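You operate a simulated robot arm through the tools that you are given. There is no shell and no other tool.

You are at the controls of a simulated robot arm. One attempt, no reset.

## Task
Press the white module into the housing on the grey plate.
Fine: use the lever press: plate to MODULE, knob to FREE; at the end lever up, plate out.

It is judged by the outcome, as a careful person would: the job done as asked, and still so three seconds after it is handed in. It fails if anything else is knocked over, pushed out of place, dropped, spilled or broken.

## Robot
A 6-joint arm with a two-finger gripper, fixed in place. Base frame: the origin is at the foot of the arm, x ahead of it, y to its left, z up. Readings come in m, rad, newtons and seconds.
Its first joint turns from -2.897 to 2.897 rad. Payload 2.45 kg.
Tool frame: the origin (TCP) lies between the finger pads and is the grasp point; the fingertips stand 0.02 m ahead of it; z points along the fingers, y is the line along which they close. The gripper opens to 0.14 m. The gripper's body begins 0.168 m behind the TCP.
Orientation is that of the tool frame in the base frame, as [roll, pitch, yaw] about the fixed x, y, z axes, in that order (R = Rz(yaw) Ry(pitch) Rx(roll)). With the fingers straight down and closing along the base's y, the tool's x points along the base's -x, its y along +y and its z along -z.

## Interface
- The arm moves only by the tool jog_arm. Its argument "moves" is a list of rows, each a list of 3 entries, a list of its own where there are three numbers: the shift along the base's x, y, z in m, then the turn, a rotation vector about the base's x, y, z in rad, then the gripper command, from -1 (shut) to 1 (fully open), values between in proportion. In form: [[[dx, dy, dz], [wx, wy, wz], claw], ...]. A call has 1 to 20 rows; each row is the pose to reach, as a shift and turn from the pose commanded when the call began. A row lasts 0.2 s, in which the tool goes at most 0.05 m and 0.15 rad; a call with a longer step from one row to the next is refused whole, and so is a gripper value outside its range. Where a pose cannot be reached the arm comes as near as it can. A force on the tool above 90 N (or 10 N above the force at the start of the call, whichever is more), or a blocked arm, ends the call early, and 0.2 s more pass. The fingers move at their own pace (about 0.045 m/s each) and stop on an object; they squeeze with about 22 N. The grip force told is the motor's: it shows also when the fingers shut on nothing. Time passes only in rows, and 0.2 s behind the last, so rows that repeat a pose let the fingers close. The reply holds the time, the measured pose of the TCP, the force on the tool along the base axes, the opening and the grip force, in the units named above and with some noise, with the torque about the TCP (base axes, N m) and any sound that the robot's microphone picked up, and new pictures: "show" is both (left out), scene, wrist or none.
- Cameras (640 x 400 px; columns grow to the right, rows downward): "scene" is fixed at [0.3967, 0.5068, 1.6831]; the picture's right is [-0.47, -0.88, 0.00], its down [-0.61, 0.33, -0.72] and it looks along [0.64, -0.34, -0.69] (base axes); focal length 309 px, centre (320, 200). "wrist" rides on the gripper at [0.078, 0.011, -0.209] in the tool frame; the picture's right is [-0.14, 0.99, 0.00], its down [-0.92, -0.13, -0.37] and it looks along [-0.37, -0.05, 0.93] (tool axes); focal length 280 px, centre (320, 200). There is no depth. A picture from a camera that has moved, and an enlarged one, comes with that camera's place and axes in the base frame and with its lens. The place of the scene camera against the robot may be out by one fixed shift of up to 0.012 m in any direction.
- inspect(camera, box): a new picture of the part [left, top, right, bottom] of that camera's present view, enlarged. No time passes.
- close_job(): hands the job in; it is judged then, once.

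Nothing tells you positions but the pictures and the camera data. Unless the task says otherwise, let go and move clear before handing in.

The tools are called after ">>>" by a JSON object that holds its "name" and its "arguments". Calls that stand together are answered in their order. jog_arm: Moves the arm, as the interface text tells. Its arguments: {"type":"object","properties":{"moves":{"type":"array"},"show":{"type":"string","enum":["both","scene","wrist","none"]}},"required":["moves"]} The other tools are called the same way: inspect (camera, box) takes an enlarged picture of a part of a camera's view; close_job () hands the job in.

At the start:

```text
clock: 0.0
ee_pos: [0.5947, 0.2065, 1.444]
ee_rot: [3.141, -0.002, -3.14]
force: [0.0, -0.4, -0.5]
wrist_torque: [0.0, -0.02, 0.0]
opening: 0.1401
finger_force: 0.0
```

scene: 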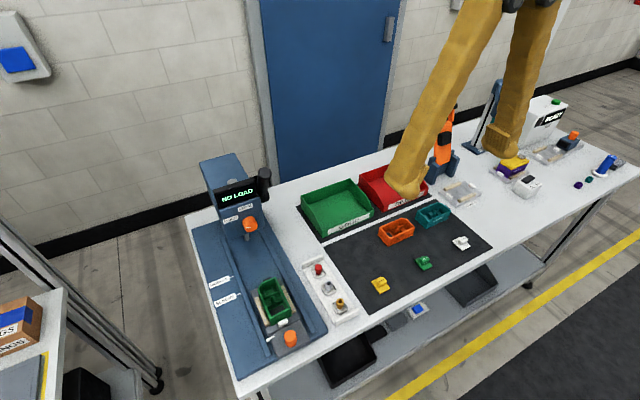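
wrist: 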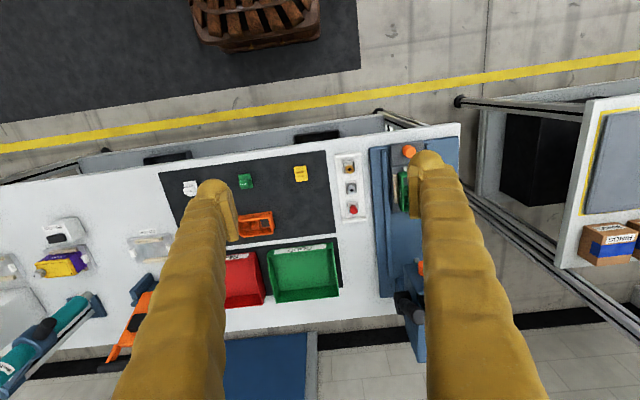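

I see a bench with a blue lever press at the left (scene view), small modules in yellow, green and white on a dark mat, and bins. I'll look closer at the press and the modules first.

>>> {"name": "inspect", "arguments": {"camera": "scene", "box": [180, 140, 360, 260]}}

>>> {"name": "inspect", "arguments": {"camera": "scene", "box": [190, 250, 370, 370]}}

>>> {"name": "inspect", "arguments": {"camera": "scene", "box": [350, 180, 500, 310]}}

>>> {"name": "inspect", "arguments": {"camera": "wrist", "box": [320, 120, 480, 350]}}

>>> {"name": "inspect", "arguments": {"camera": "wrist", "box": [150, 140, 350, 310]}}

```text
3.33 times, centred on (270, 200) of scene
camera zoom: at [0.3967, 0.5068, 1.6831], right [-0.47, -0.88, 0.0], down [-0.61, 0.33, -0.72], along [0.64, -0.34, -0.69], focal length 1030 px, centre (487, 200)
```

zoom: 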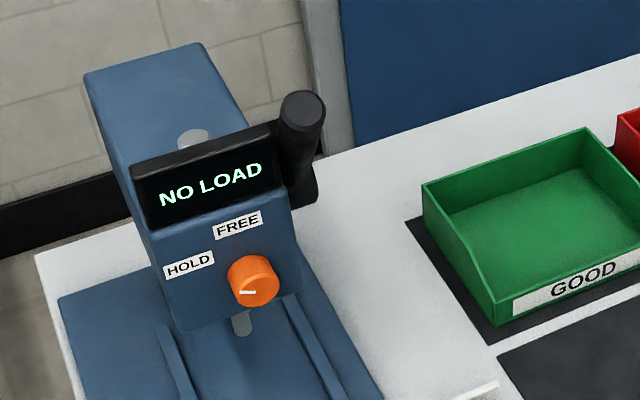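

```text
3.33 times, centred on (280, 310) of scene
camera zoom: at [0.3967, 0.5068, 1.6831], right [-0.47, -0.88, 0.0], down [-0.61, 0.33, -0.72], along [0.64, -0.34, -0.69], focal length 1030 px, centre (453, -167)
```

zoom: 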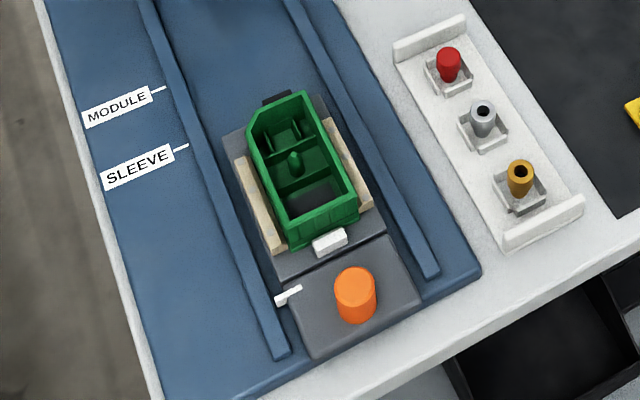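

```text
3.08 times, centred on (425, 245) of scene
camera zoom: at [0.3967, 0.5068, 1.6831], right [-0.47, -0.88, 0.0], down [-0.61, 0.33, -0.72], along [0.64, -0.34, -0.69], focal length 950 px, centre (-3, 62)
```

zoom: 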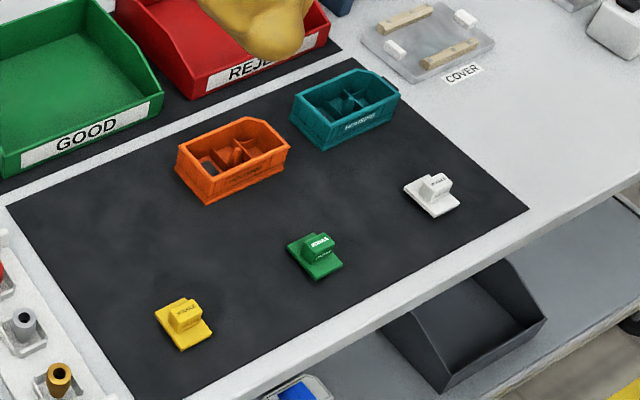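

```text
1.74 times, centred on (400, 235) of wrist
camera zoom: at [0.5183, 0.2165, 1.6534], right [0.14, 0.99, 0.0], down [0.92, -0.13, 0.37], along [0.37, -0.05, -0.93], focal length 488 px, centre (181, 139)
```

zoom: 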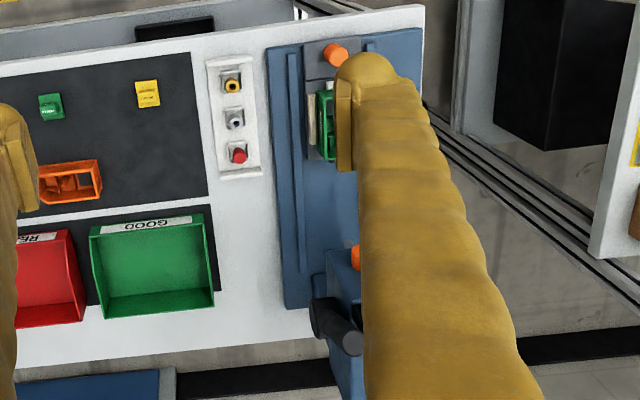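

```text
2.35 times, centred on (250, 225) of wrist
camera zoom: at [0.5183, 0.2165, 1.6534], right [0.14, 0.99, 0.0], down [0.92, -0.13, 0.37], along [0.37, -0.05, -0.93], focal length 660 px, centre (485, 141)
```

zoom: 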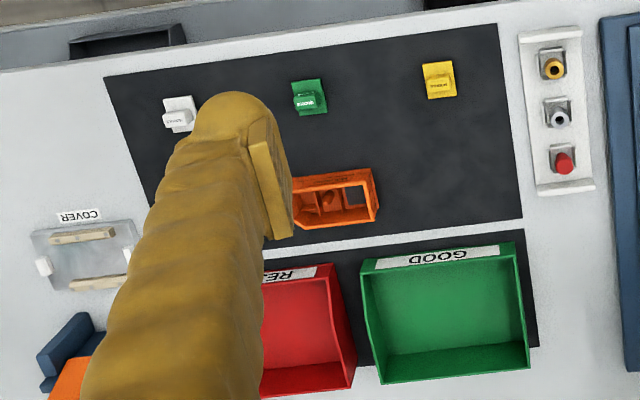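

The bench top appears to be at about z = 0.90, with the press's orange plate knob near (0.705, 0.427, 0.926) and the white module near (0.73, -0.18, 0.91). I'll lower the wrist camera over the plate and housing for a close view.

>>> {"name": "jog_arm", "arguments": {"moves": [[[0.007, 0.021, -0.035], [0, 0, 0], 1], [[0.015, 0.043, -0.07], [0, 0, 0], 1], [[0.022, 0.064, -0.105], [0, 0, 0], 1], [[0.03, 0.085, -0.14], [0, 0, 0], 1], [[0.037, 0.106, -0.175], [0, 0, 0], 1], [[0.045, 0.128, -0.21], [0, 0, 0], 1], [[0.052, 0.149, -0.245], [0, 0, 0], 1], [[0.06, 0.17, -0.28], [0, 0, 0], 1], [[0.067, 0.192, -0.315], [0, 0, 0], 1], [[0.074, 0.213, -0.34], [0, 0, 0], 1], [[0.074, 0.213, -0.34], [0, 0, 0], 1]]}}

```text
clock: 2.4
ee_pos: [0.6685, 0.4205, 1.1027]
ee_rot: [3.142, 0.001, 3.141]
force: [-0.3, -0.5, -0.2]
wrist_torque: [-0.01, 0.02, -0.02]
opening: 0.1402
finger_force: 0.1
camera wrist: at [0.5915, 0.4308, 1.3123], right [0.14, 0.99, 0.0], down [0.92, -0.13, 0.37], along [0.36, -0.05, -0.93], focal length 280 px, centre (320, 200)
```

scene: 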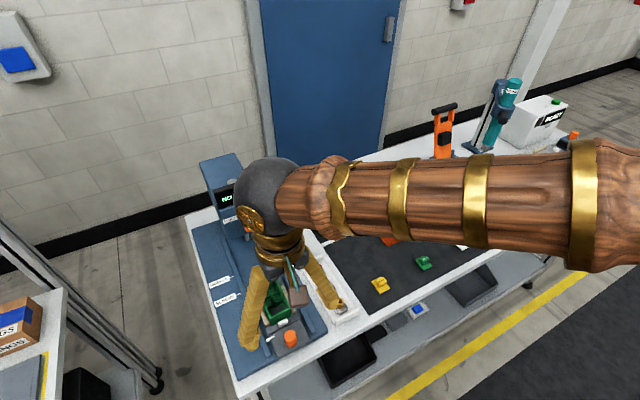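
wrist: 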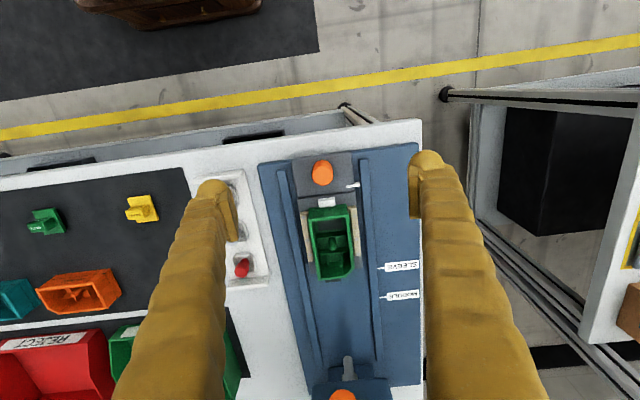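

>>> {"name": "inspect", "arguments": {"camera": "wrist", "box": [250, 140, 430, 300]}}

>>> {"name": "inspect", "arguments": {"camera": "wrist", "box": [280, 190, 380, 290]}}

>>> {"name": "inspect", "arguments": {"camera": "wrist", "box": [270, 300, 430, 400]}}

```text
2.50 times, centred on (340, 220) of wrist
camera zoom: at [0.5915, 0.4308, 1.3123], right [0.14, 0.99, 0.0], down [0.92, -0.13, 0.37], along [0.36, -0.05, -0.93], focal length 701 px, centre (270, 150)
```

zoom: 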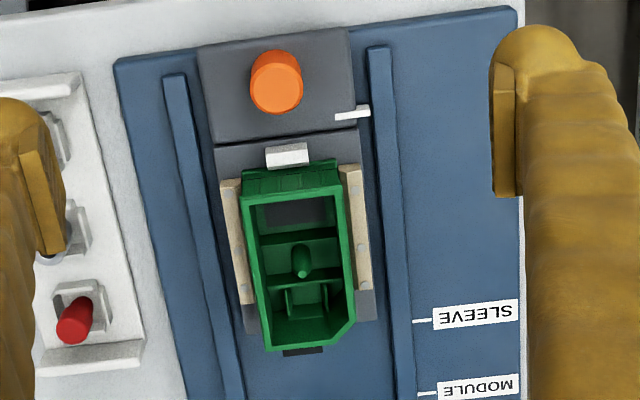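

```text
4.00 times, centred on (330, 240) of wrist
camera zoom: at [0.5915, 0.4308, 1.3123], right [0.14, 0.99, 0.0], down [0.92, -0.13, 0.37], along [0.36, -0.05, -0.93], focal length 1122 px, centre (280, 40)
```

zoom: 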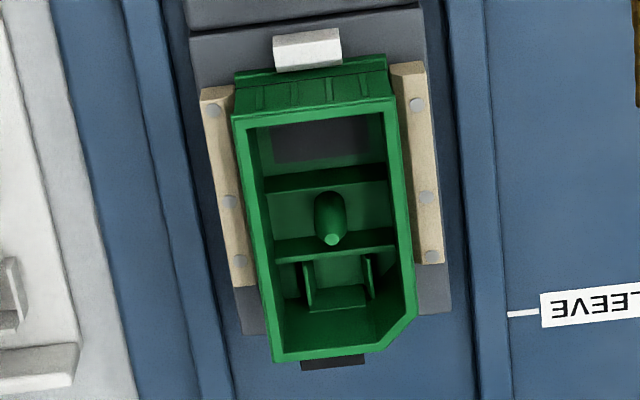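

```text
4.00 times, centred on (350, 350) of wrist
camera zoom: at [0.5915, 0.4308, 1.3123], right [0.14, 0.99, 0.0], down [0.92, -0.13, 0.37], along [0.36, -0.05, -0.93], focal length 1122 px, centre (200, -400)
```

zoom: 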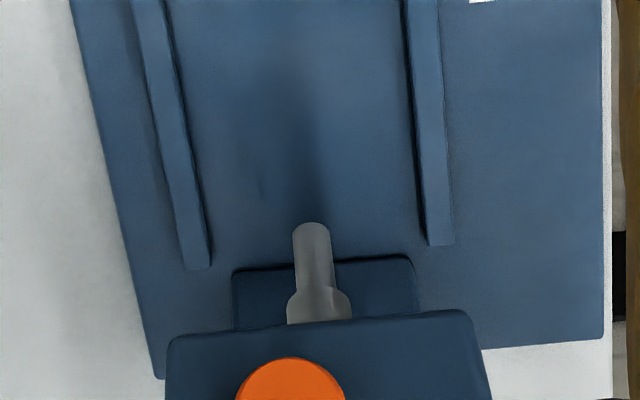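

The green housing sits on the plate with an open pocket (window) at the operator's end, a stud in the middle and brackets at the far end. Next I'll look at the white module closely from above.

>>> {"name": "jog_arm", "arguments": {"moves": [[[0.002, -0.049, 0], [0, 0, 0], 1], [[0.004, -0.098, 0], [0, 0, 0], 1], [[0.006, -0.147, 0], [0, 0, 0], 1], [[0.008, -0.196, 0], [0, 0, 0], 1], [[0.01, -0.245, 0], [0, 0, 0], 1], [[0.012, -0.294, 0], [0, 0, 0], 1], [[0.014, -0.343, 0], [0, 0, 0], 1], [[0.016, -0.392, 0], [0, 0, 0], 1], [[0.018, -0.441, 0], [0, 0, 0], 1], [[0.02, -0.49, 0], [0, 0, 0], 1], [[0.021, -0.539, 0], [0, 0, 0], 1], [[0.021, -0.58, -0.02], [0, 0, 0], 1], [[0.021, -0.597, -0.06], [0, 0, 0], 1], [[0.021, -0.597, -0.1], [0, 0, 0], 1], [[0.021, -0.597, -0.1], [0, 0, 0], 1]]}}

```text
clock: 5.6
ee_pos: [0.6902, -0.1771, 1.0035]
ee_rot: [3.141, 0.002, -3.141]
force: [-0.1, -0.3, 0.4]
wrist_torque: [0.0, -0.01, 0.02]
opening: 0.14
finger_force: 0.0
camera wrist: at [0.6126, -0.1672, 1.2127], right [0.14, 0.99, 0.0], down [0.92, -0.13, 0.37], along [0.36, -0.05, -0.93], focal length 280 px, centre (320, 200)
```

scene: 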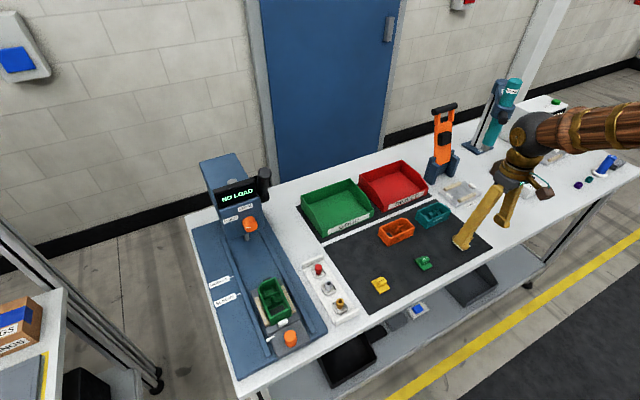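
wrist: 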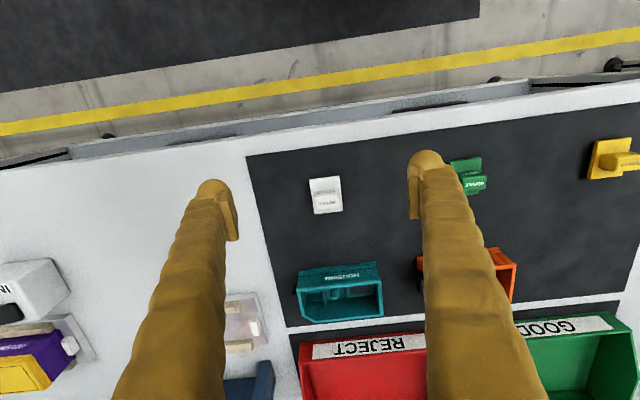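

>>> {"name": "inspect", "arguments": {"camera": "wrist", "box": [280, 155, 380, 235]}}

>>> {"name": "inspect", "arguments": {"camera": "wrist", "box": [280, 240, 400, 330]}}

>>> {"name": "inspect", "arguments": {"camera": "wrist", "box": [570, 120, 640, 190]}}

>>> {"name": "inspect", "arguments": {"camera": "scene", "box": [190, 140, 300, 250]}}

>>> {"name": "inspect", "arguments": {"camera": "scene", "box": [230, 265, 310, 355]}}

```text
5.00 times, centred on (330, 195) of wrist
camera zoom: at [0.6126, -0.1672, 1.2127], right [0.14, 0.99, 0.0], down [0.92, -0.13, 0.37], along [0.36, -0.05, -0.93], focal length 1402 px, centre (270, 225)
```

zoom: 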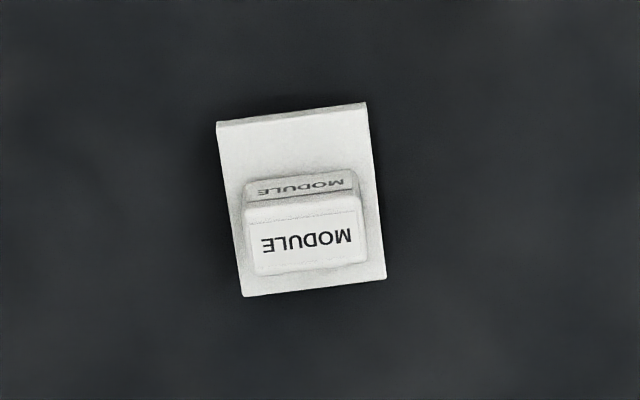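

```text
4.44 times, centred on (340, 285) of wrist
camera zoom: at [0.6126, -0.1672, 1.2127], right [0.14, 0.99, 0.0], down [0.92, -0.13, 0.37], along [0.36, -0.05, -0.93], focal length 1246 px, centre (231, -178)
```

zoom: 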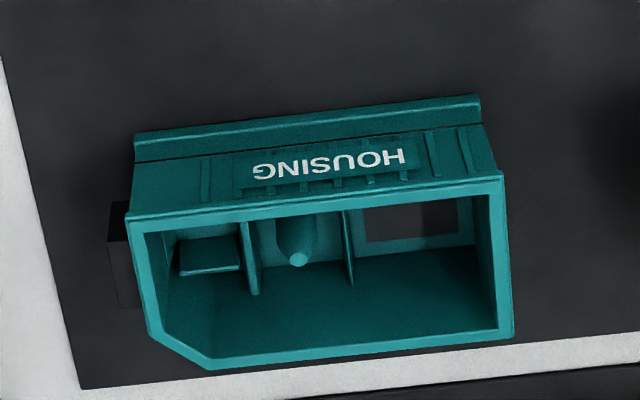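

```text
5.71 times, centred on (605, 155) of wrist
camera zoom: at [0.6126, -0.1672, 1.2127], right [0.14, 0.99, 0.0], down [0.92, -0.13, 0.37], along [0.36, -0.05, -0.93], focal length 1602 px, centre (-1309, 457)
```

zoom: 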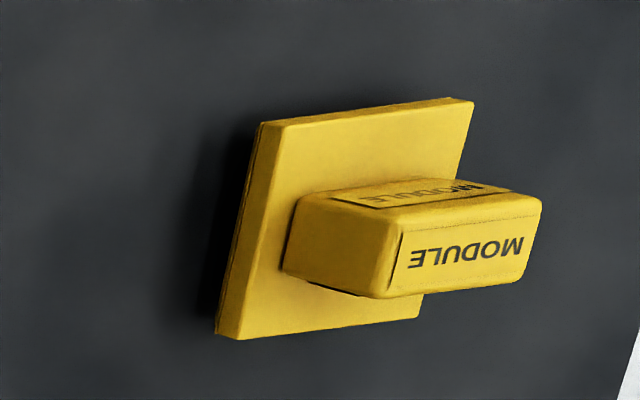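

```text
3.64 times, centred on (245, 195) of scene
camera zoom: at [0.3967, 0.5068, 1.6831], right [-0.47, -0.88, 0.0], down [-0.61, 0.33, -0.72], along [0.64, -0.34, -0.69], focal length 1123 px, centre (593, 218)
```

zoom: 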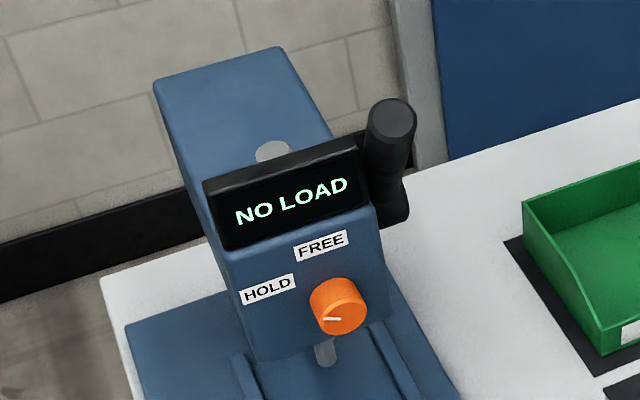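

```text
4.44 times, centred on (270, 310) of scene
camera zoom: at [0.3967, 0.5068, 1.6831], right [-0.47, -0.88, 0.0], down [-0.61, 0.33, -0.72], along [0.64, -0.34, -0.69], focal length 1373 px, centre (542, -289)
```

zoom: 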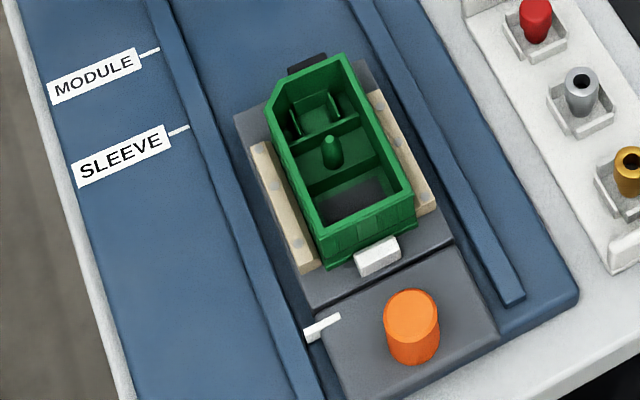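

The module is a flat plate about 0.044 x 0.035 m with a block on top, centred near (0.728, -0.176), and its long side should go across the housing's window pocket. I'll move back over the press and get a closer view of the pocket before choosing the grasp.

>>> {"name": "jog_arm", "arguments": {"moves": [[[0, 0.03, 0.035], [0, 0, 0], 1], [[0, 0.075, 0.056], [0, 0, 0], 1], [[0, 0.124, 0.056], [0, 0, 0], 1], [[0, 0.173, 0.056], [0, 0, 0], 1], [[0, 0.222, 0.056], [0, 0, 0], 1], [[0, 0.271, 0.056], [0, 0, 0], 1], [[0, 0.32, 0.056], [0, 0, 0], 1], [[0, 0.369, 0.056], [0, 0, 0], 1], [[0, 0.418, 0.056], [0, 0, 0], 1], [[0, 0.467, 0.056], [0, 0, 0], 1], [[0, 0.516, 0.056], [0, 0, 0], 1], [[0, 0.56, 0.056], [0, 0, 0], 1], [[0, 0.592, 0.035], [0, 0, 0], 1], [[0, 0.592, 0.0165], [0, 0, 0], 1], [[0, 0.592, 0.0165], [0, 0, 0], 1]]}}

```text
clock: 8.8
ee_pos: [0.692, 0.4133, 1.0202]
ee_rot: [3.141, -0.002, -3.142]
force: [0.0, -0.2, -0.1]
wrist_torque: [0.0, 0.0, -0.01]
opening: 0.14
finger_force: 0.1
camera wrist: at [0.6152, 0.4244, 1.2285], right [0.14, 0.99, 0.0], down [0.92, -0.13, 0.37], along [0.37, -0.05, -0.93], focal length 280 px, centre (320, 200)
```

scene: 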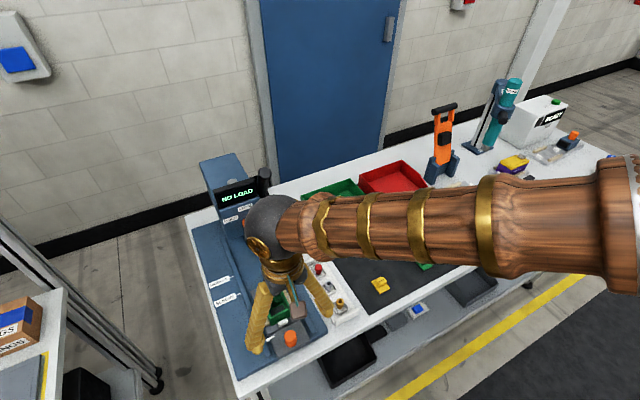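
wrist: 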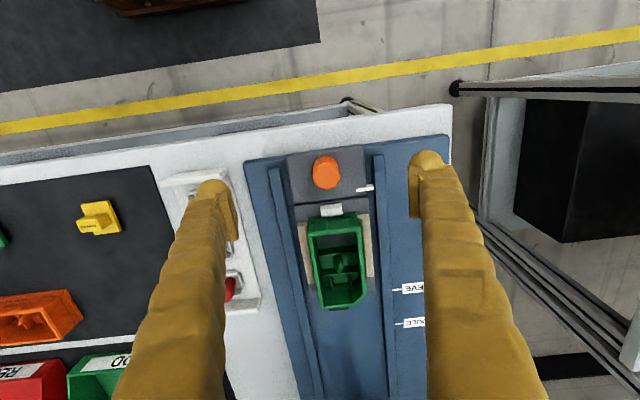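

>>> {"name": "inspect", "arguments": {"camera": "wrist", "box": [285, 195, 395, 315]}}

>>> {"name": "inspect", "arguments": {"camera": "wrist", "box": [300, 200, 380, 260]}}

>>> {"name": "inspect", "arguments": {"camera": "wrist", "box": [270, 140, 430, 240]}}

>>> {"name": "inspect", "arguments": {"camera": "wrist", "box": [260, 270, 430, 400]}}

```text
3.33 times, centred on (340, 255) of wrist
camera zoom: at [0.6152, 0.4244, 1.2285], right [0.14, 0.99, 0.0], down [0.92, -0.13, 0.37], along [0.37, -0.05, -0.93], focal length 935 px, centre (253, 17)
```

zoom: 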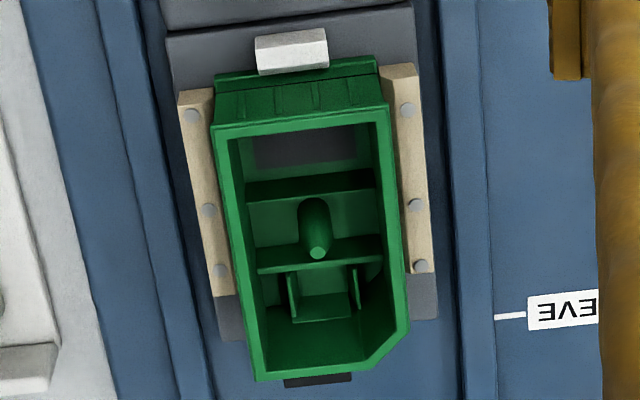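

```text
6.67 times, centred on (340, 230) of wrist
camera zoom: at [0.6152, 0.4244, 1.2285], right [0.14, 0.99, 0.0], down [0.92, -0.13, 0.37], along [0.37, -0.05, -0.93], focal length 1869 px, centre (187, 0)
```

zoom: 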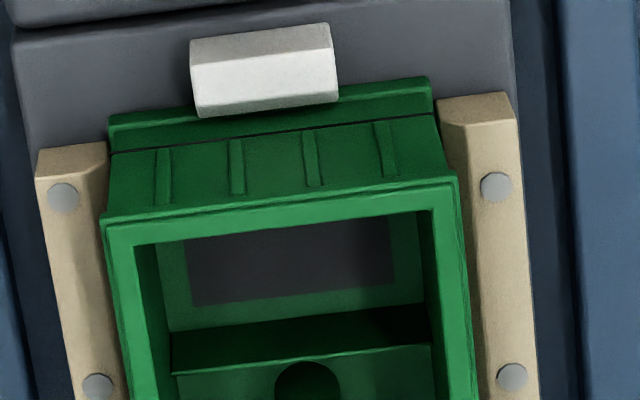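

```text
4.00 times, centred on (350, 190) of wrist
camera zoom: at [0.6152, 0.4244, 1.2285], right [0.14, 0.99, 0.0], down [0.92, -0.13, 0.37], along [0.37, -0.05, -0.93], focal length 1122 px, centre (200, 240)
```

zoom: 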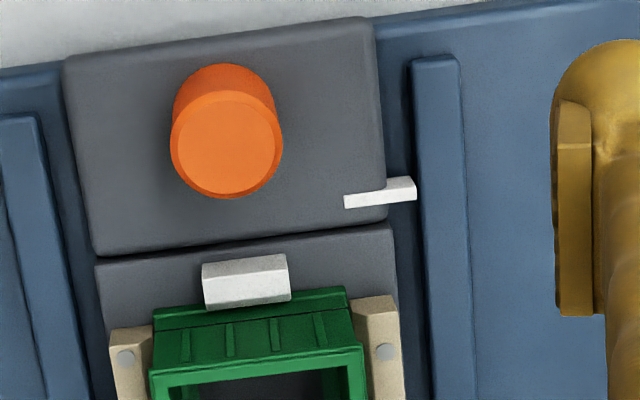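

```text
3.08 times, centred on (345, 335) of wrist
camera zoom: at [0.6152, 0.4244, 1.2285], right [0.14, 0.99, 0.0], down [0.92, -0.13, 0.37], along [0.37, -0.05, -0.93], focal length 863 px, centre (243, -215)
```

zoom: 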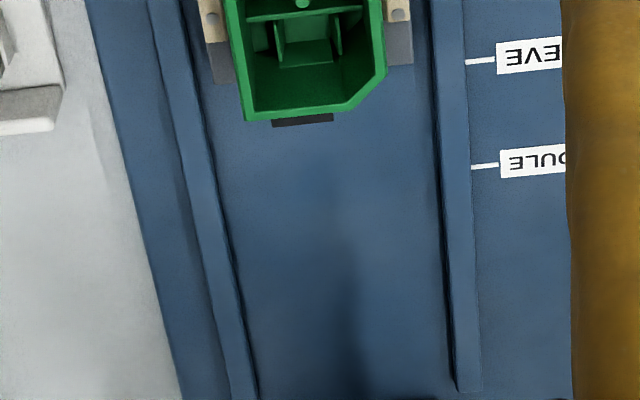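

The pocket window is at the operator's end of the green housing, and the press is aligned with the base axes. I need better heights, so I'll take a shifted view from the right that also shows the lever.

>>> {"name": "jog_arm", "arguments": {"moves": [[[0, 0, 0.045], [0, 0, 0], 1], [[0, -0.015, 0.09], [0, 0, 0], 1], [[0.005, -0.04, 0.13], [0, 0, 0], 1], [[0.01, -0.07, 0.165], [0, 0, 0], 1], [[0.015, -0.1, 0.195], [0, 0, 0], 1], [[0.02, -0.13, 0.22], [0, 0, 0], 1], [[0.028, -0.163, 0.23], [0, 0, 0], 1], [[0.028, -0.163, 0.23], [0, 0, 0], 1]]}}

```text
clock: 10.6
ee_pos: [0.7157, 0.2494, 1.2525]
ee_rot: [3.139, 0.0, -3.141]
force: [0.7, -0.5, 0.5]
wrist_torque: [-0.03, 0.01, -0.01]
opening: 0.1397
finger_force: 0.1
camera wrist: at [0.6385, 0.2603, 1.4603], right [0.14, 0.99, 0.0], down [0.92, -0.13, 0.37], along [0.37, -0.05, -0.93], focal length 280 px, centre (320, 200)
```

scene: 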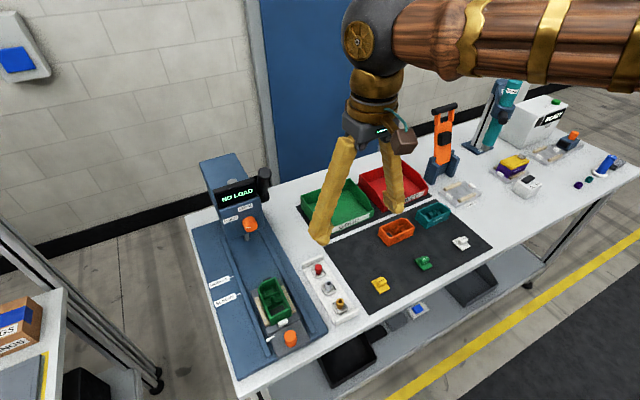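
wrist: 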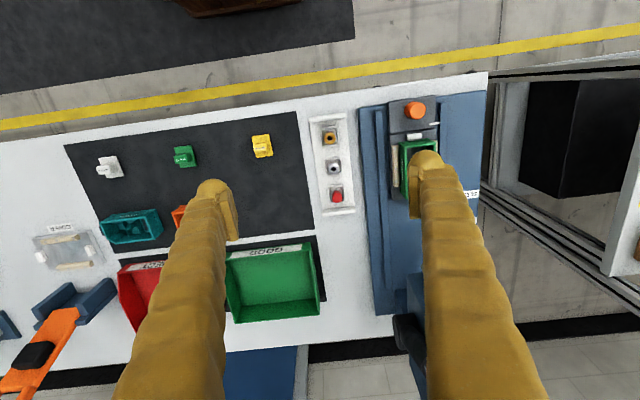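

The fingers block the view of the housing. I'll close them here so that the sides of the picture are clear.

>>> {"name": "jog_arm", "arguments": {"moves": [[[0, 0, 0], [0, 0, 0], -1], [[0, 0, 0], [0, 0, 0], -1], [[0, 0, 0], [0, 0, 0], -1], [[0, 0, 0], [0, 0, 0], -1], [[0, 0, 0], [0, 0, 0], -1], [[0, 0, 0], [0, 0, 0], -1], [[0, 0, 0], [0, 0, 0], -1], [[0, 0, 0], [0, 0, 0], -1]], "show": "wrist"}}

>>> {"name": "inspect", "arguments": {"camera": "wrist", "box": [350, 80, 500, 220]}}

>>> {"name": "inspect", "arguments": {"camera": "wrist", "box": [340, 240, 520, 400]}}

```text
clock: 12.4
ee_pos: [0.7155, 0.2501, 1.2519]
ee_rot: [-3.139, 0.001, 3.141]
force: [0.2, 0.8, -0.1]
wrist_torque: [-0.01, 0.0, 0.02]
opening: 0.0003
finger_force: 16.3
camera wrist: at [0.6385, 0.2607, 1.4601], right [0.14, 0.99, 0.0], down [0.92, -0.13, 0.37], along [0.37, -0.05, -0.93], focal length 280 px, centre (320, 200)
```

wrist: 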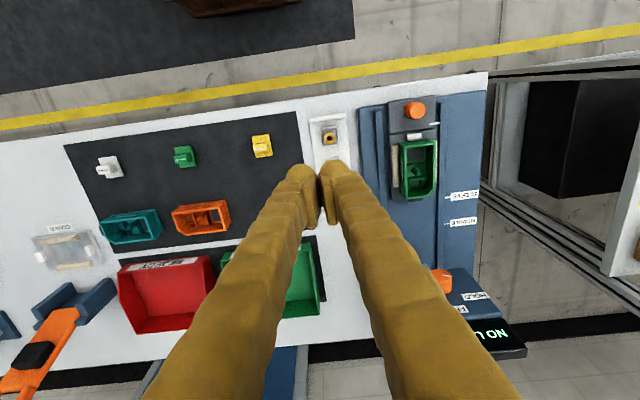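

```text
2.86 times, centred on (425, 150) of wrist
camera zoom: at [0.6385, 0.2607, 1.4601], right [0.14, 0.99, 0.0], down [0.92, -0.13, 0.37], along [0.37, -0.05, -0.93], focal length 801 px, centre (20, 343)
```

zoom: 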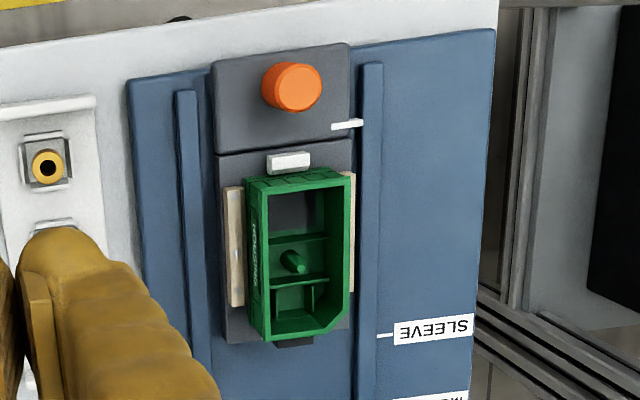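

```text
2.50 times, centred on (430, 320) of wrist
camera zoom: at [0.6385, 0.2607, 1.4601], right [0.14, 0.99, 0.0], down [0.92, -0.13, 0.37], along [0.37, -0.05, -0.93], focal length 701 px, centre (45, -100)
```

zoom: 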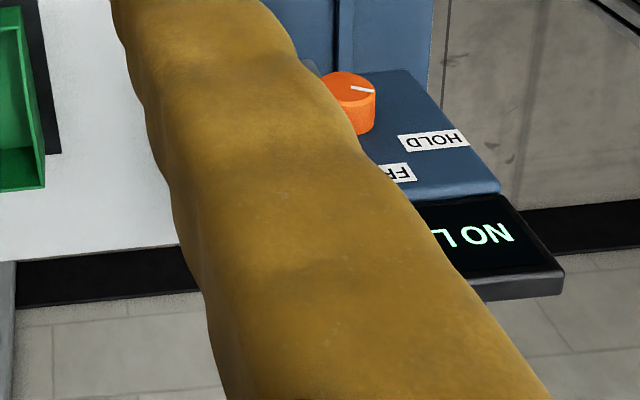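

The housing rim is at about z = 0.98, with the pocket centre near (0.771, 0.42). The shift from plate pointer to MODULE mark is about 0.22 m in +x. Next I'll tilt the tool forward and open it to look at the press head, mode knob and lever from the front.

>>> {"name": "jog_arm", "arguments": {"moves": [[[-0.01, 0.02, 0], [0, -0.14, 0], 1], [[-0.02, 0.04, 0], [0, -0.28, 0], 1], [[-0.03, 0.06, 0], [0, -0.42, 0], 1], [[-0.04, 0.08, 0], [0, -0.56, 0], 1], [[-0.05, 0.1, 0], [0, -0.7, 0], 1], [[-0.06, 0.12, 0], [0, -0.84, 0], 1], [[-0.06, 0.12, 0], [0, -0.9, 0], 1], [[-0.06, 0.12, 0], [0, -0.9, 0], 1], [[-0.06, 0.12, 0], [0, -0.9, 0], 1]]}}

```text
clock: 14.4
ee_pos: [0.6598, 0.3728, 1.2509]
ee_rot: [-3.141, 0.902, -3.141]
force: [1.3, 0.6, 0.8]
wrist_torque: [-0.01, -0.01, 0.01]
opening: 0.1401
finger_force: 0.1
camera wrist: at [0.4474, 0.3817, 1.3188], right [0.09, 0.99, 0.11], down [0.28, -0.13, 0.95], along [0.96, -0.05, -0.29], focal length 280 px, centre (320, 200)
```

scene: 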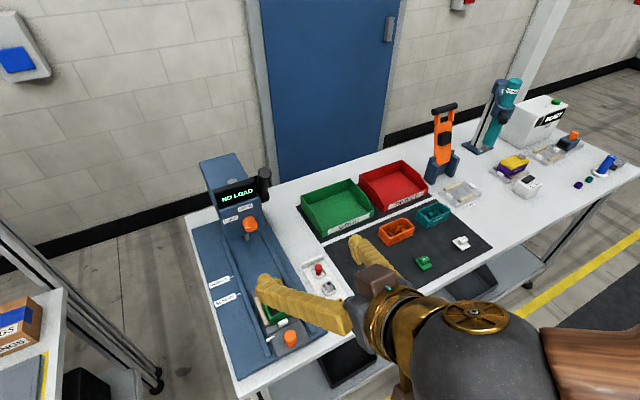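
wrist: 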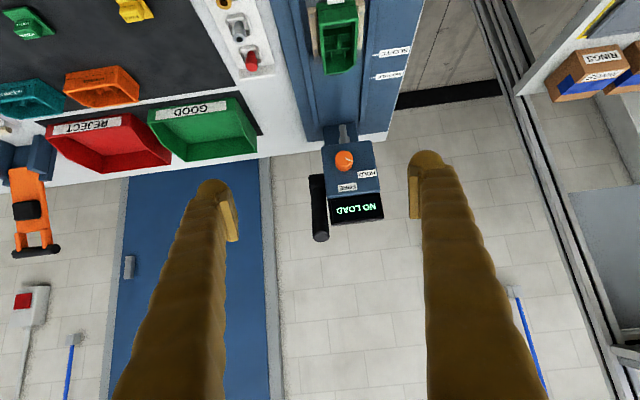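

>>> {"name": "inspect", "arguments": {"camera": "wrist", "box": [285, 110, 405, 250]}}

>>> {"name": "inspect", "arguments": {"camera": "wrist", "box": [300, 120, 390, 190]}}

>>> {"name": "inspect", "arguments": {"camera": "wrist", "box": [280, 0, 420, 130]}}

```text
2.86 times, centred on (345, 180) of wrist
camera zoom: at [0.4474, 0.3817, 1.3188], right [0.09, 0.99, 0.11], down [0.28, -0.13, 0.95], along [0.96, -0.05, -0.29], focal length 801 px, centre (249, 257)
```

zoom: 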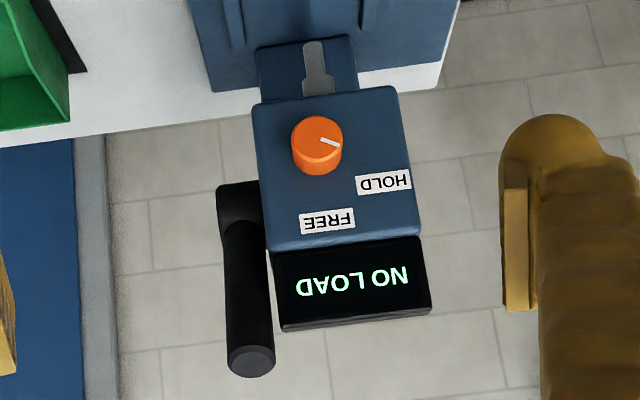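

```text
5.71 times, centred on (345, 155) of wrist
camera zoom: at [0.4474, 0.3817, 1.3188], right [0.09, 0.99, 0.11], down [0.28, -0.13, 0.95], along [0.96, -0.05, -0.29], focal length 1602 px, centre (177, 457)
```

zoom: 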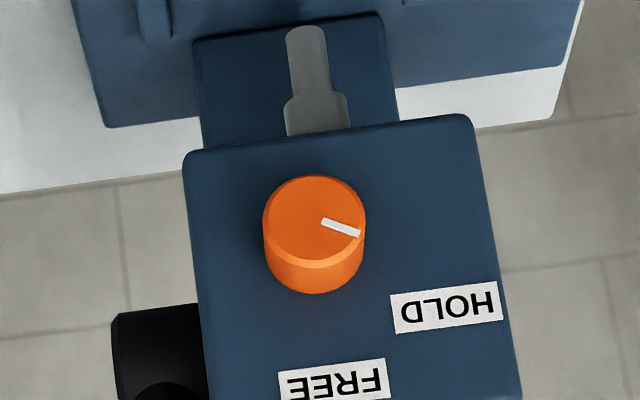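

```text
3.08 times, centred on (350, 65) of wrist
camera zoom: at [0.4474, 0.3817, 1.3188], right [0.09, 0.99, 0.11], down [0.28, -0.13, 0.95], along [0.96, -0.05, -0.29], focal length 863 px, centre (228, 615)
```

zoom: 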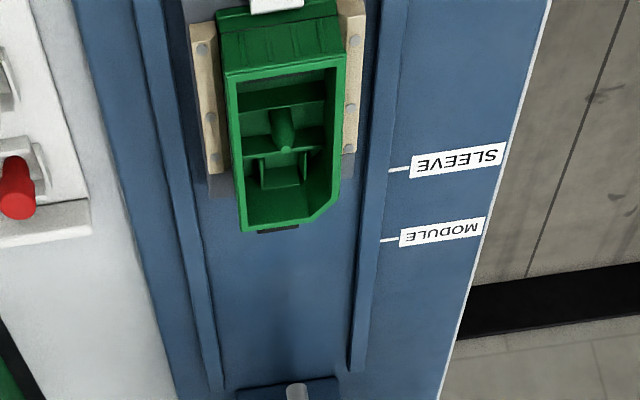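

The press head is clear now. The mode knob is at about (0.93, 0.41, 1.10) and points to HOLD (left); FREE is straight up. The lever handle's end is near (0.954, 0.346, 1.235), with its pivot behind it at about (1.05, 0.35, 1.09). I'll go back to the white module to pick it up, straightening the tool on the way.

>>> {"name": "jog_arm", "arguments": {"moves": [[[0.006, -0.046, 0.0], [0, 0.075, 0], 1], [[0.012, -0.092, 0.0], [0, 0.15, 0], 1], [[0.018, -0.138, -0.005], [0, 0.225, 0], 1], [[0.024, -0.184, -0.01], [0, 0.3, 0], 1], [[0.03, -0.23, -0.02], [0, 0.375, 0], 1], [[0.036, -0.276, -0.035], [0, 0.45, 0], 1], [[0.042, -0.322, -0.05], [0, 0.525, 0], 1], [[0.048, -0.368, -0.065], [0, 0.6, 0], 1], [[0.054, -0.414, -0.08], [0, 0.675, 0], 1], [[0.06, -0.46, -0.095], [0, 0.75, 0], 1], [[0.066, -0.506, -0.11], [0, 0.825, 0], 1], [[0.072, -0.548, -0.125], [0, 0.9, 0], 1], [[0.072, -0.548, -0.13], [0, 0.902, 0], 1]], "show": "wrist"}}

```text
clock: 17.2
ee_pos: [0.7298, -0.1768, 1.1209]
ee_rot: [-3.141, -0.002, -3.14]
force: [-0.3, 0.1, -0.1]
wrist_torque: [0.01, 0.01, 0.01]
opening: 0.1401
finger_force: 0.1
camera wrist: at [0.6535, -0.1666, 1.3291], right [0.14, 0.99, 0.0], down [0.92, -0.13, 0.37], along [0.36, -0.05, -0.93], focal length 280 px, centre (320, 200)
```

wrist: 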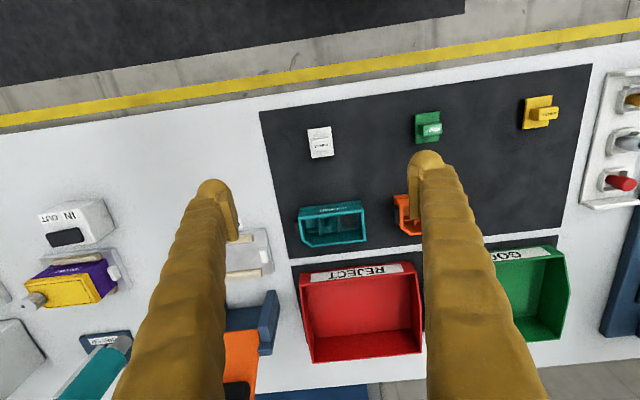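

The module is below the gripper. Now I'll turn the tool by -90° about z so that the fingers close along x on the block's thin side, and come down partway to check alignment.

>>> {"name": "jog_arm", "arguments": {"moves": [[[0, 0, 0], [0, 0, -0.143], 1], [[0, 0, -0.01], [0, 0, -0.286], 1], [[0, 0, -0.02], [0, 0, -0.429], 1], [[0.001, 0, -0.03], [0, 0, -0.572], 1], [[0.001, 0, -0.04], [0, 0, -0.715], 1], [[0.001, 0, -0.05], [0, 0, -0.858], 1], [[0.002, 0.001, -0.06], [0, 0, -1.001], 1], [[0.002, 0.001, -0.07], [0, 0, -1.144], 1], [[0.002, 0.001, -0.08], [0, 0, -1.287], 1], [[0.002, 0.001, -0.09], [0, 0, -1.43], 0.6], [[0.002, 0.001, -0.1], [0, 0, -1.5708], 0.4], [[0.002, 0.001, -0.1], [0, 0, -1.5708], 0.0], [[0.002, 0.001, -0.1], [0, 0, -1.5708], 0.0], [[0.002, 0.001, -0.1], [0, 0, -1.5708], 0.0], [[0.002, 0.001, -0.1], [0, 0, -1.5708], 0.0]], "show": "both"}}

>>> {"name": "inspect", "arguments": {"camera": "wrist", "box": [260, 110, 400, 230]}}

```text
clock: 20.4
ee_pos: [0.7334, -0.1745, 1.0199]
ee_rot: [-3.141, -0.002, 1.568]
force: [0.0, -0.2, 1.0]
wrist_torque: [0.0, -0.03, 0.01]
opening: 0.0702
finger_force: 0.0
camera wrist: at [0.7448, -0.098, 1.2298], right [0.99, -0.14, 0.0], down [-0.13, -0.92, 0.37], along [-0.05, -0.36, -0.93], focal length 280 px, centre (320, 200)
```

scene: 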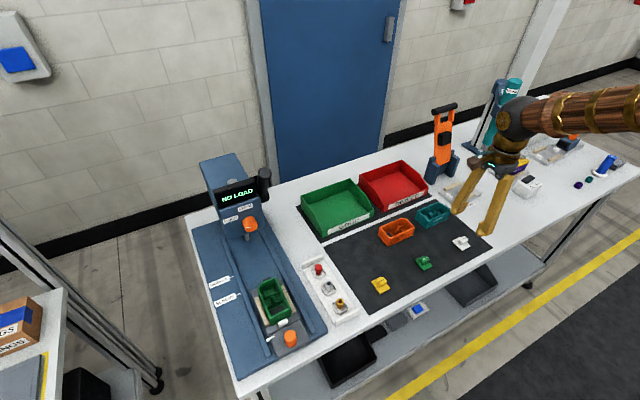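
wrist: 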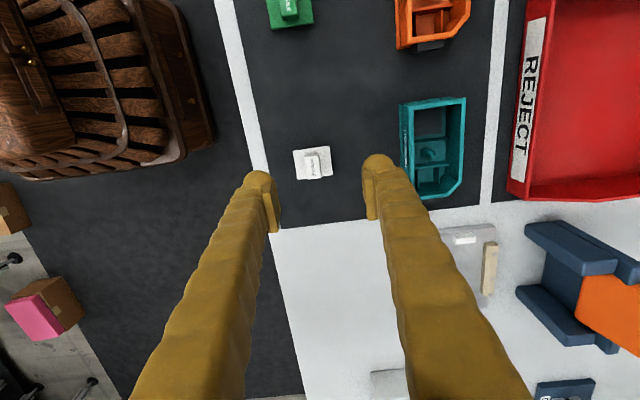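

```text
3.33 times, centred on (330, 170) of wrist
camera zoom: at [0.7448, -0.098, 1.2298], right [0.99, -0.14, 0.0], down [-0.13, -0.92, 0.37], along [-0.05, -0.36, -0.93], focal length 935 px, centre (287, 300)
```

zoom: 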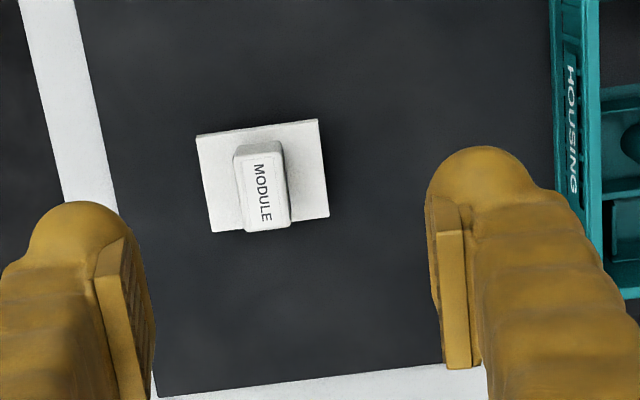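

Comparing the two module views puts the block top near (0.7256, -0.1753, 0.935). I'll shift slightly, go down to just above the block and check again.

>>> {"name": "jog_arm", "arguments": {"moves": [[[-0.0075, -0.001, -0.02], [0, 0, 0], 0.0], [[-0.0075, -0.001, -0.04], [0, 0, 0], 0.0], [[-0.0075, -0.001, -0.055], [0, 0, 0], 0.0], [[-0.0075, -0.001, -0.055], [0, 0, 0], 0.0]], "show": "wrist"}}

>>> {"name": "inspect", "arguments": {"camera": "wrist", "box": [250, 120, 400, 240]}}

```text
clock: 21.4
ee_pos: [0.7254, -0.1774, 0.9665]
ee_rot: [-3.14, -0.002, 1.571]
force: [-0.5, -0.5, -0.5]
wrist_torque: [0.0, 0.02, 0.02]
opening: 0.0698
finger_force: 0.0
camera wrist: at [0.7373, -0.0991, 1.1749], right [0.99, -0.14, 0.0], down [-0.13, -0.92, 0.37], along [-0.05, -0.36, -0.93], focal length 280 px, centre (320, 200)
```

wrist: 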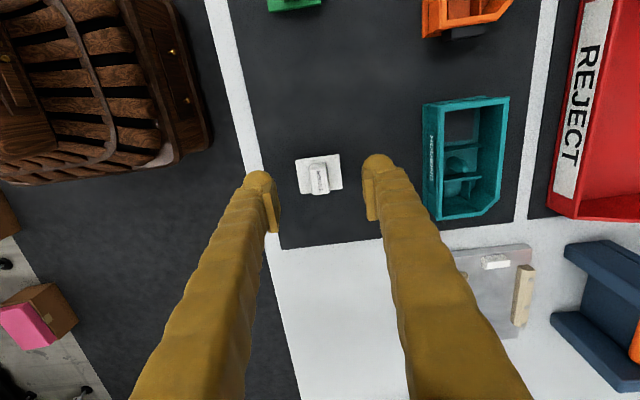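

```text
3.33 times, centred on (325, 180) of wrist
camera zoom: at [0.7373, -0.0991, 1.1749], right [0.99, -0.14, 0.0], down [-0.13, -0.92, 0.37], along [-0.05, -0.36, -0.93], focal length 935 px, centre (303, 267)
```

zoom: 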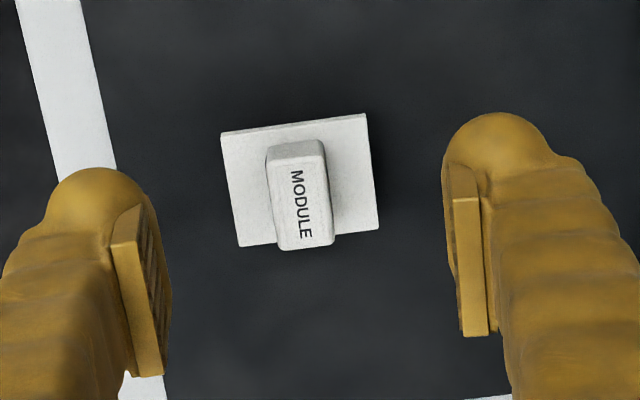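

Block top is at about (0.7267, -0.1745, 0.938) and the fingers straddle it well. I'll lower so the tips overlap the top centimetre of the block, and close.

>>> {"name": "jog_arm", "arguments": {"moves": [[[0.0008, 0.001, -0.01], [0, 0, 0], 0.0], [[0.0008, 0.001, -0.019], [0, 0, 0], 0.0], [[0.0008, 0.001, -0.019], [0, 0, 0], 0.0], [[0.0008, 0.001, -0.019], [0, 0, 0], -1], [[0.0008, 0.001, -0.019], [0, 0, 0], -1], [[0.0008, 0.001, -0.019], [0, 0, 0], -1], [[0.0008, 0.001, -0.019], [0, 0, 0], -1], [[0.0008, 0.001, -0.019], [0, 0, 0], -1], [[0.0008, 0.001, -0.019], [0, 0, 0], -1]], "show": "both"}}

>>> {"name": "inspect", "arguments": {"camera": "wrist", "box": [250, 120, 400, 240]}}

>>> {"name": "inspect", "arguments": {"camera": "scene", "box": [410, 180, 530, 280]}}

```text
clock: 23.2
ee_pos: [0.7262, -0.1769, 0.9535]
ee_rot: [3.136, -0.001, 1.571]
force: [-9.9, 2.6, 32.1]
wrist_torque: [0.07, 0.49, 0.02]
opening: 0.0058
finger_force: 21.5
stopped in row 9: the force on the tool passed its limit at 98 N (the readings are from after the stop); the commanded pose is now the measured one
camera wrist: at [0.7368, -0.0988, 1.1625], right [0.99, -0.14, 0.01], down [-0.13, -0.92, 0.37], along [-0.04, -0.37, -0.93], focal length 280 px, centre (320, 200)
```

scene: 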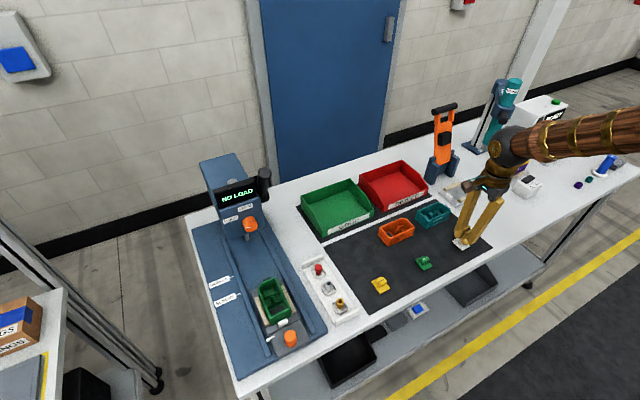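
wrist: 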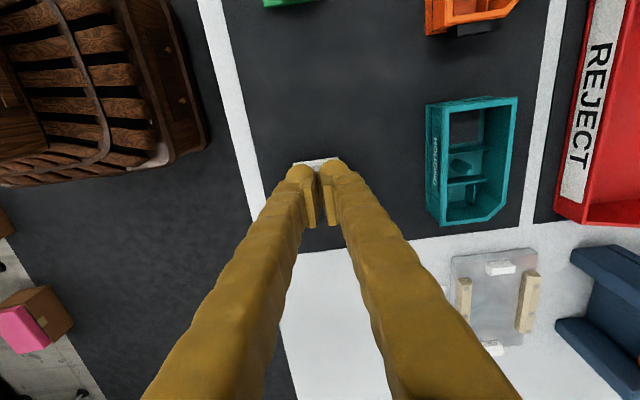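

```text
3.33 times, centred on (325, 180) of wrist
camera zoom: at [0.7368, -0.0988, 1.1625], right [0.99, -0.14, 0.01], down [-0.13, -0.92, 0.37], along [-0.04, -0.37, -0.93], focal length 935 px, centre (303, 267)
```

zoom: 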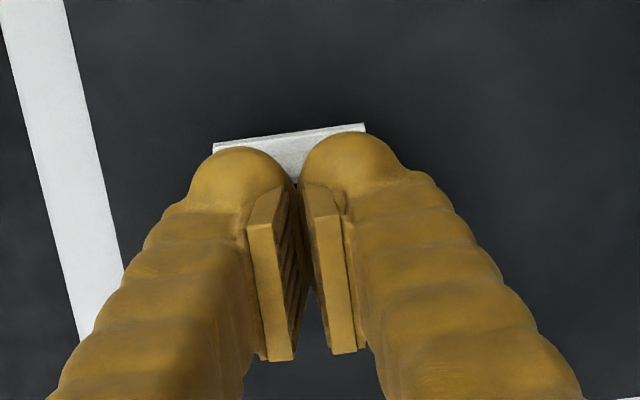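

```text
4.00 times, centred on (470, 230) of scene
camera zoom: at [0.3967, 0.5068, 1.6831], right [-0.47, -0.88, 0.0], down [-0.61, 0.33, -0.72], along [0.64, -0.34, -0.69], focal length 1236 px, centre (-280, 80)
```

zoom: 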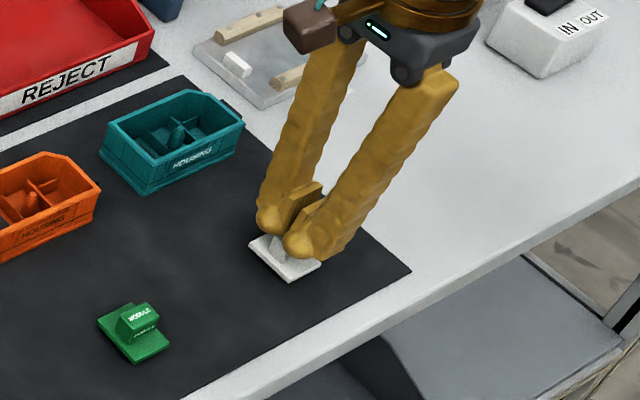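

The fingers pinched only the rounded top edge of the block and slid up, so the grip was too shallow. I'll open, rise and look again before going deeper.

>>> {"name": "jog_arm", "arguments": {"moves": [[[0, 0, 0.002], [0, 0, 0], 0.0], [[0, 0, 0.004], [0, 0, 0], 0.0], [[0, 0, 0.008], [0, 0, 0], 0.0], [[0, 0, 0.012], [0, 0, 0], 0.0], [[0, 0, 0.012], [0, 0, 0], 0.0]], "show": "wrist"}}

>>> {"name": "inspect", "arguments": {"camera": "wrist", "box": [250, 120, 400, 240]}}

>>> {"name": "inspect", "arguments": {"camera": "scene", "box": [430, 200, 510, 270]}}

```text
clock: 24.4
ee_pos: [0.7254, -0.1761, 0.9643]
ee_rot: [3.137, 0.001, 1.57]
force: [0.3, -0.4, 1.3]
wrist_torque: [0.02, 0.01, 0.02]
opening: 0.07
finger_force: 0.0
camera wrist: at [0.7367, -0.0991, 1.1726], right [0.99, -0.14, 0.01], down [-0.13, -0.92, 0.37], along [-0.05, -0.36, -0.93], focal length 280 px, centre (320, 200)
```

wrist: 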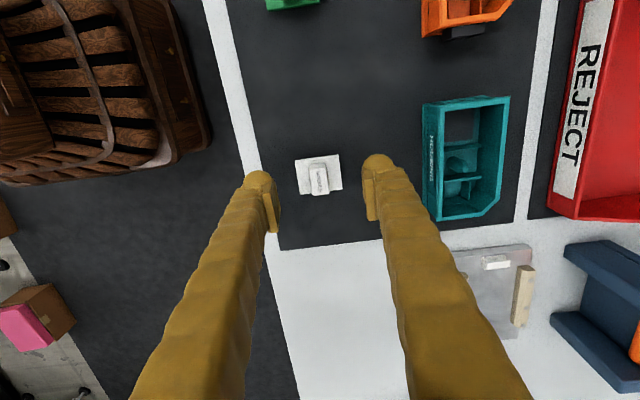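

```text
3.33 times, centred on (325, 180) of wrist
camera zoom: at [0.7367, -0.0991, 1.1726], right [0.99, -0.14, 0.01], down [-0.13, -0.92, 0.37], along [-0.05, -0.36, -0.93], focal length 935 px, centre (303, 267)
```

zoom: 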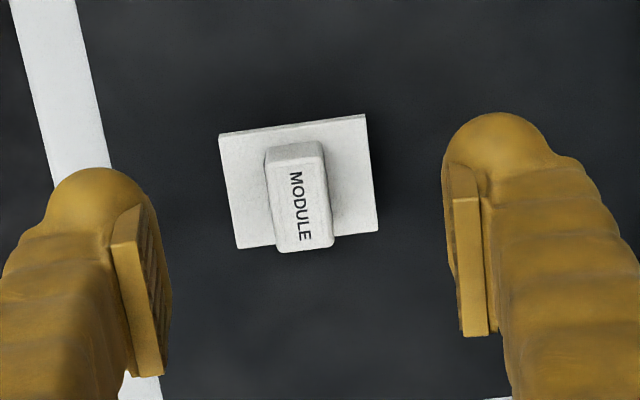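

```text
5.71 times, centred on (470, 235) of scene
camera zoom: at [0.3967, 0.5068, 1.6831], right [-0.47, -0.88, 0.0], down [-0.61, 0.33, -0.72], along [0.64, -0.34, -0.69], focal length 1765 px, centre (-537, 0)
```

zoom: 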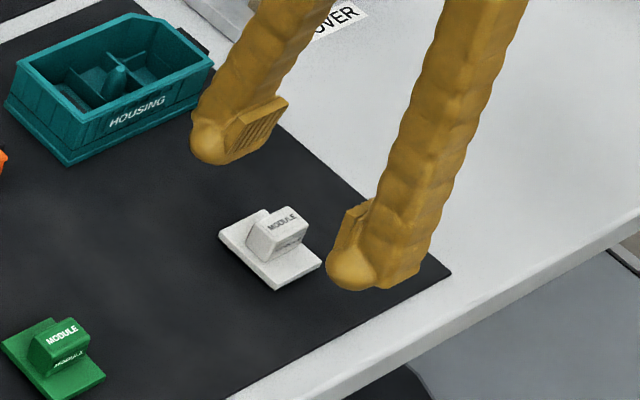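

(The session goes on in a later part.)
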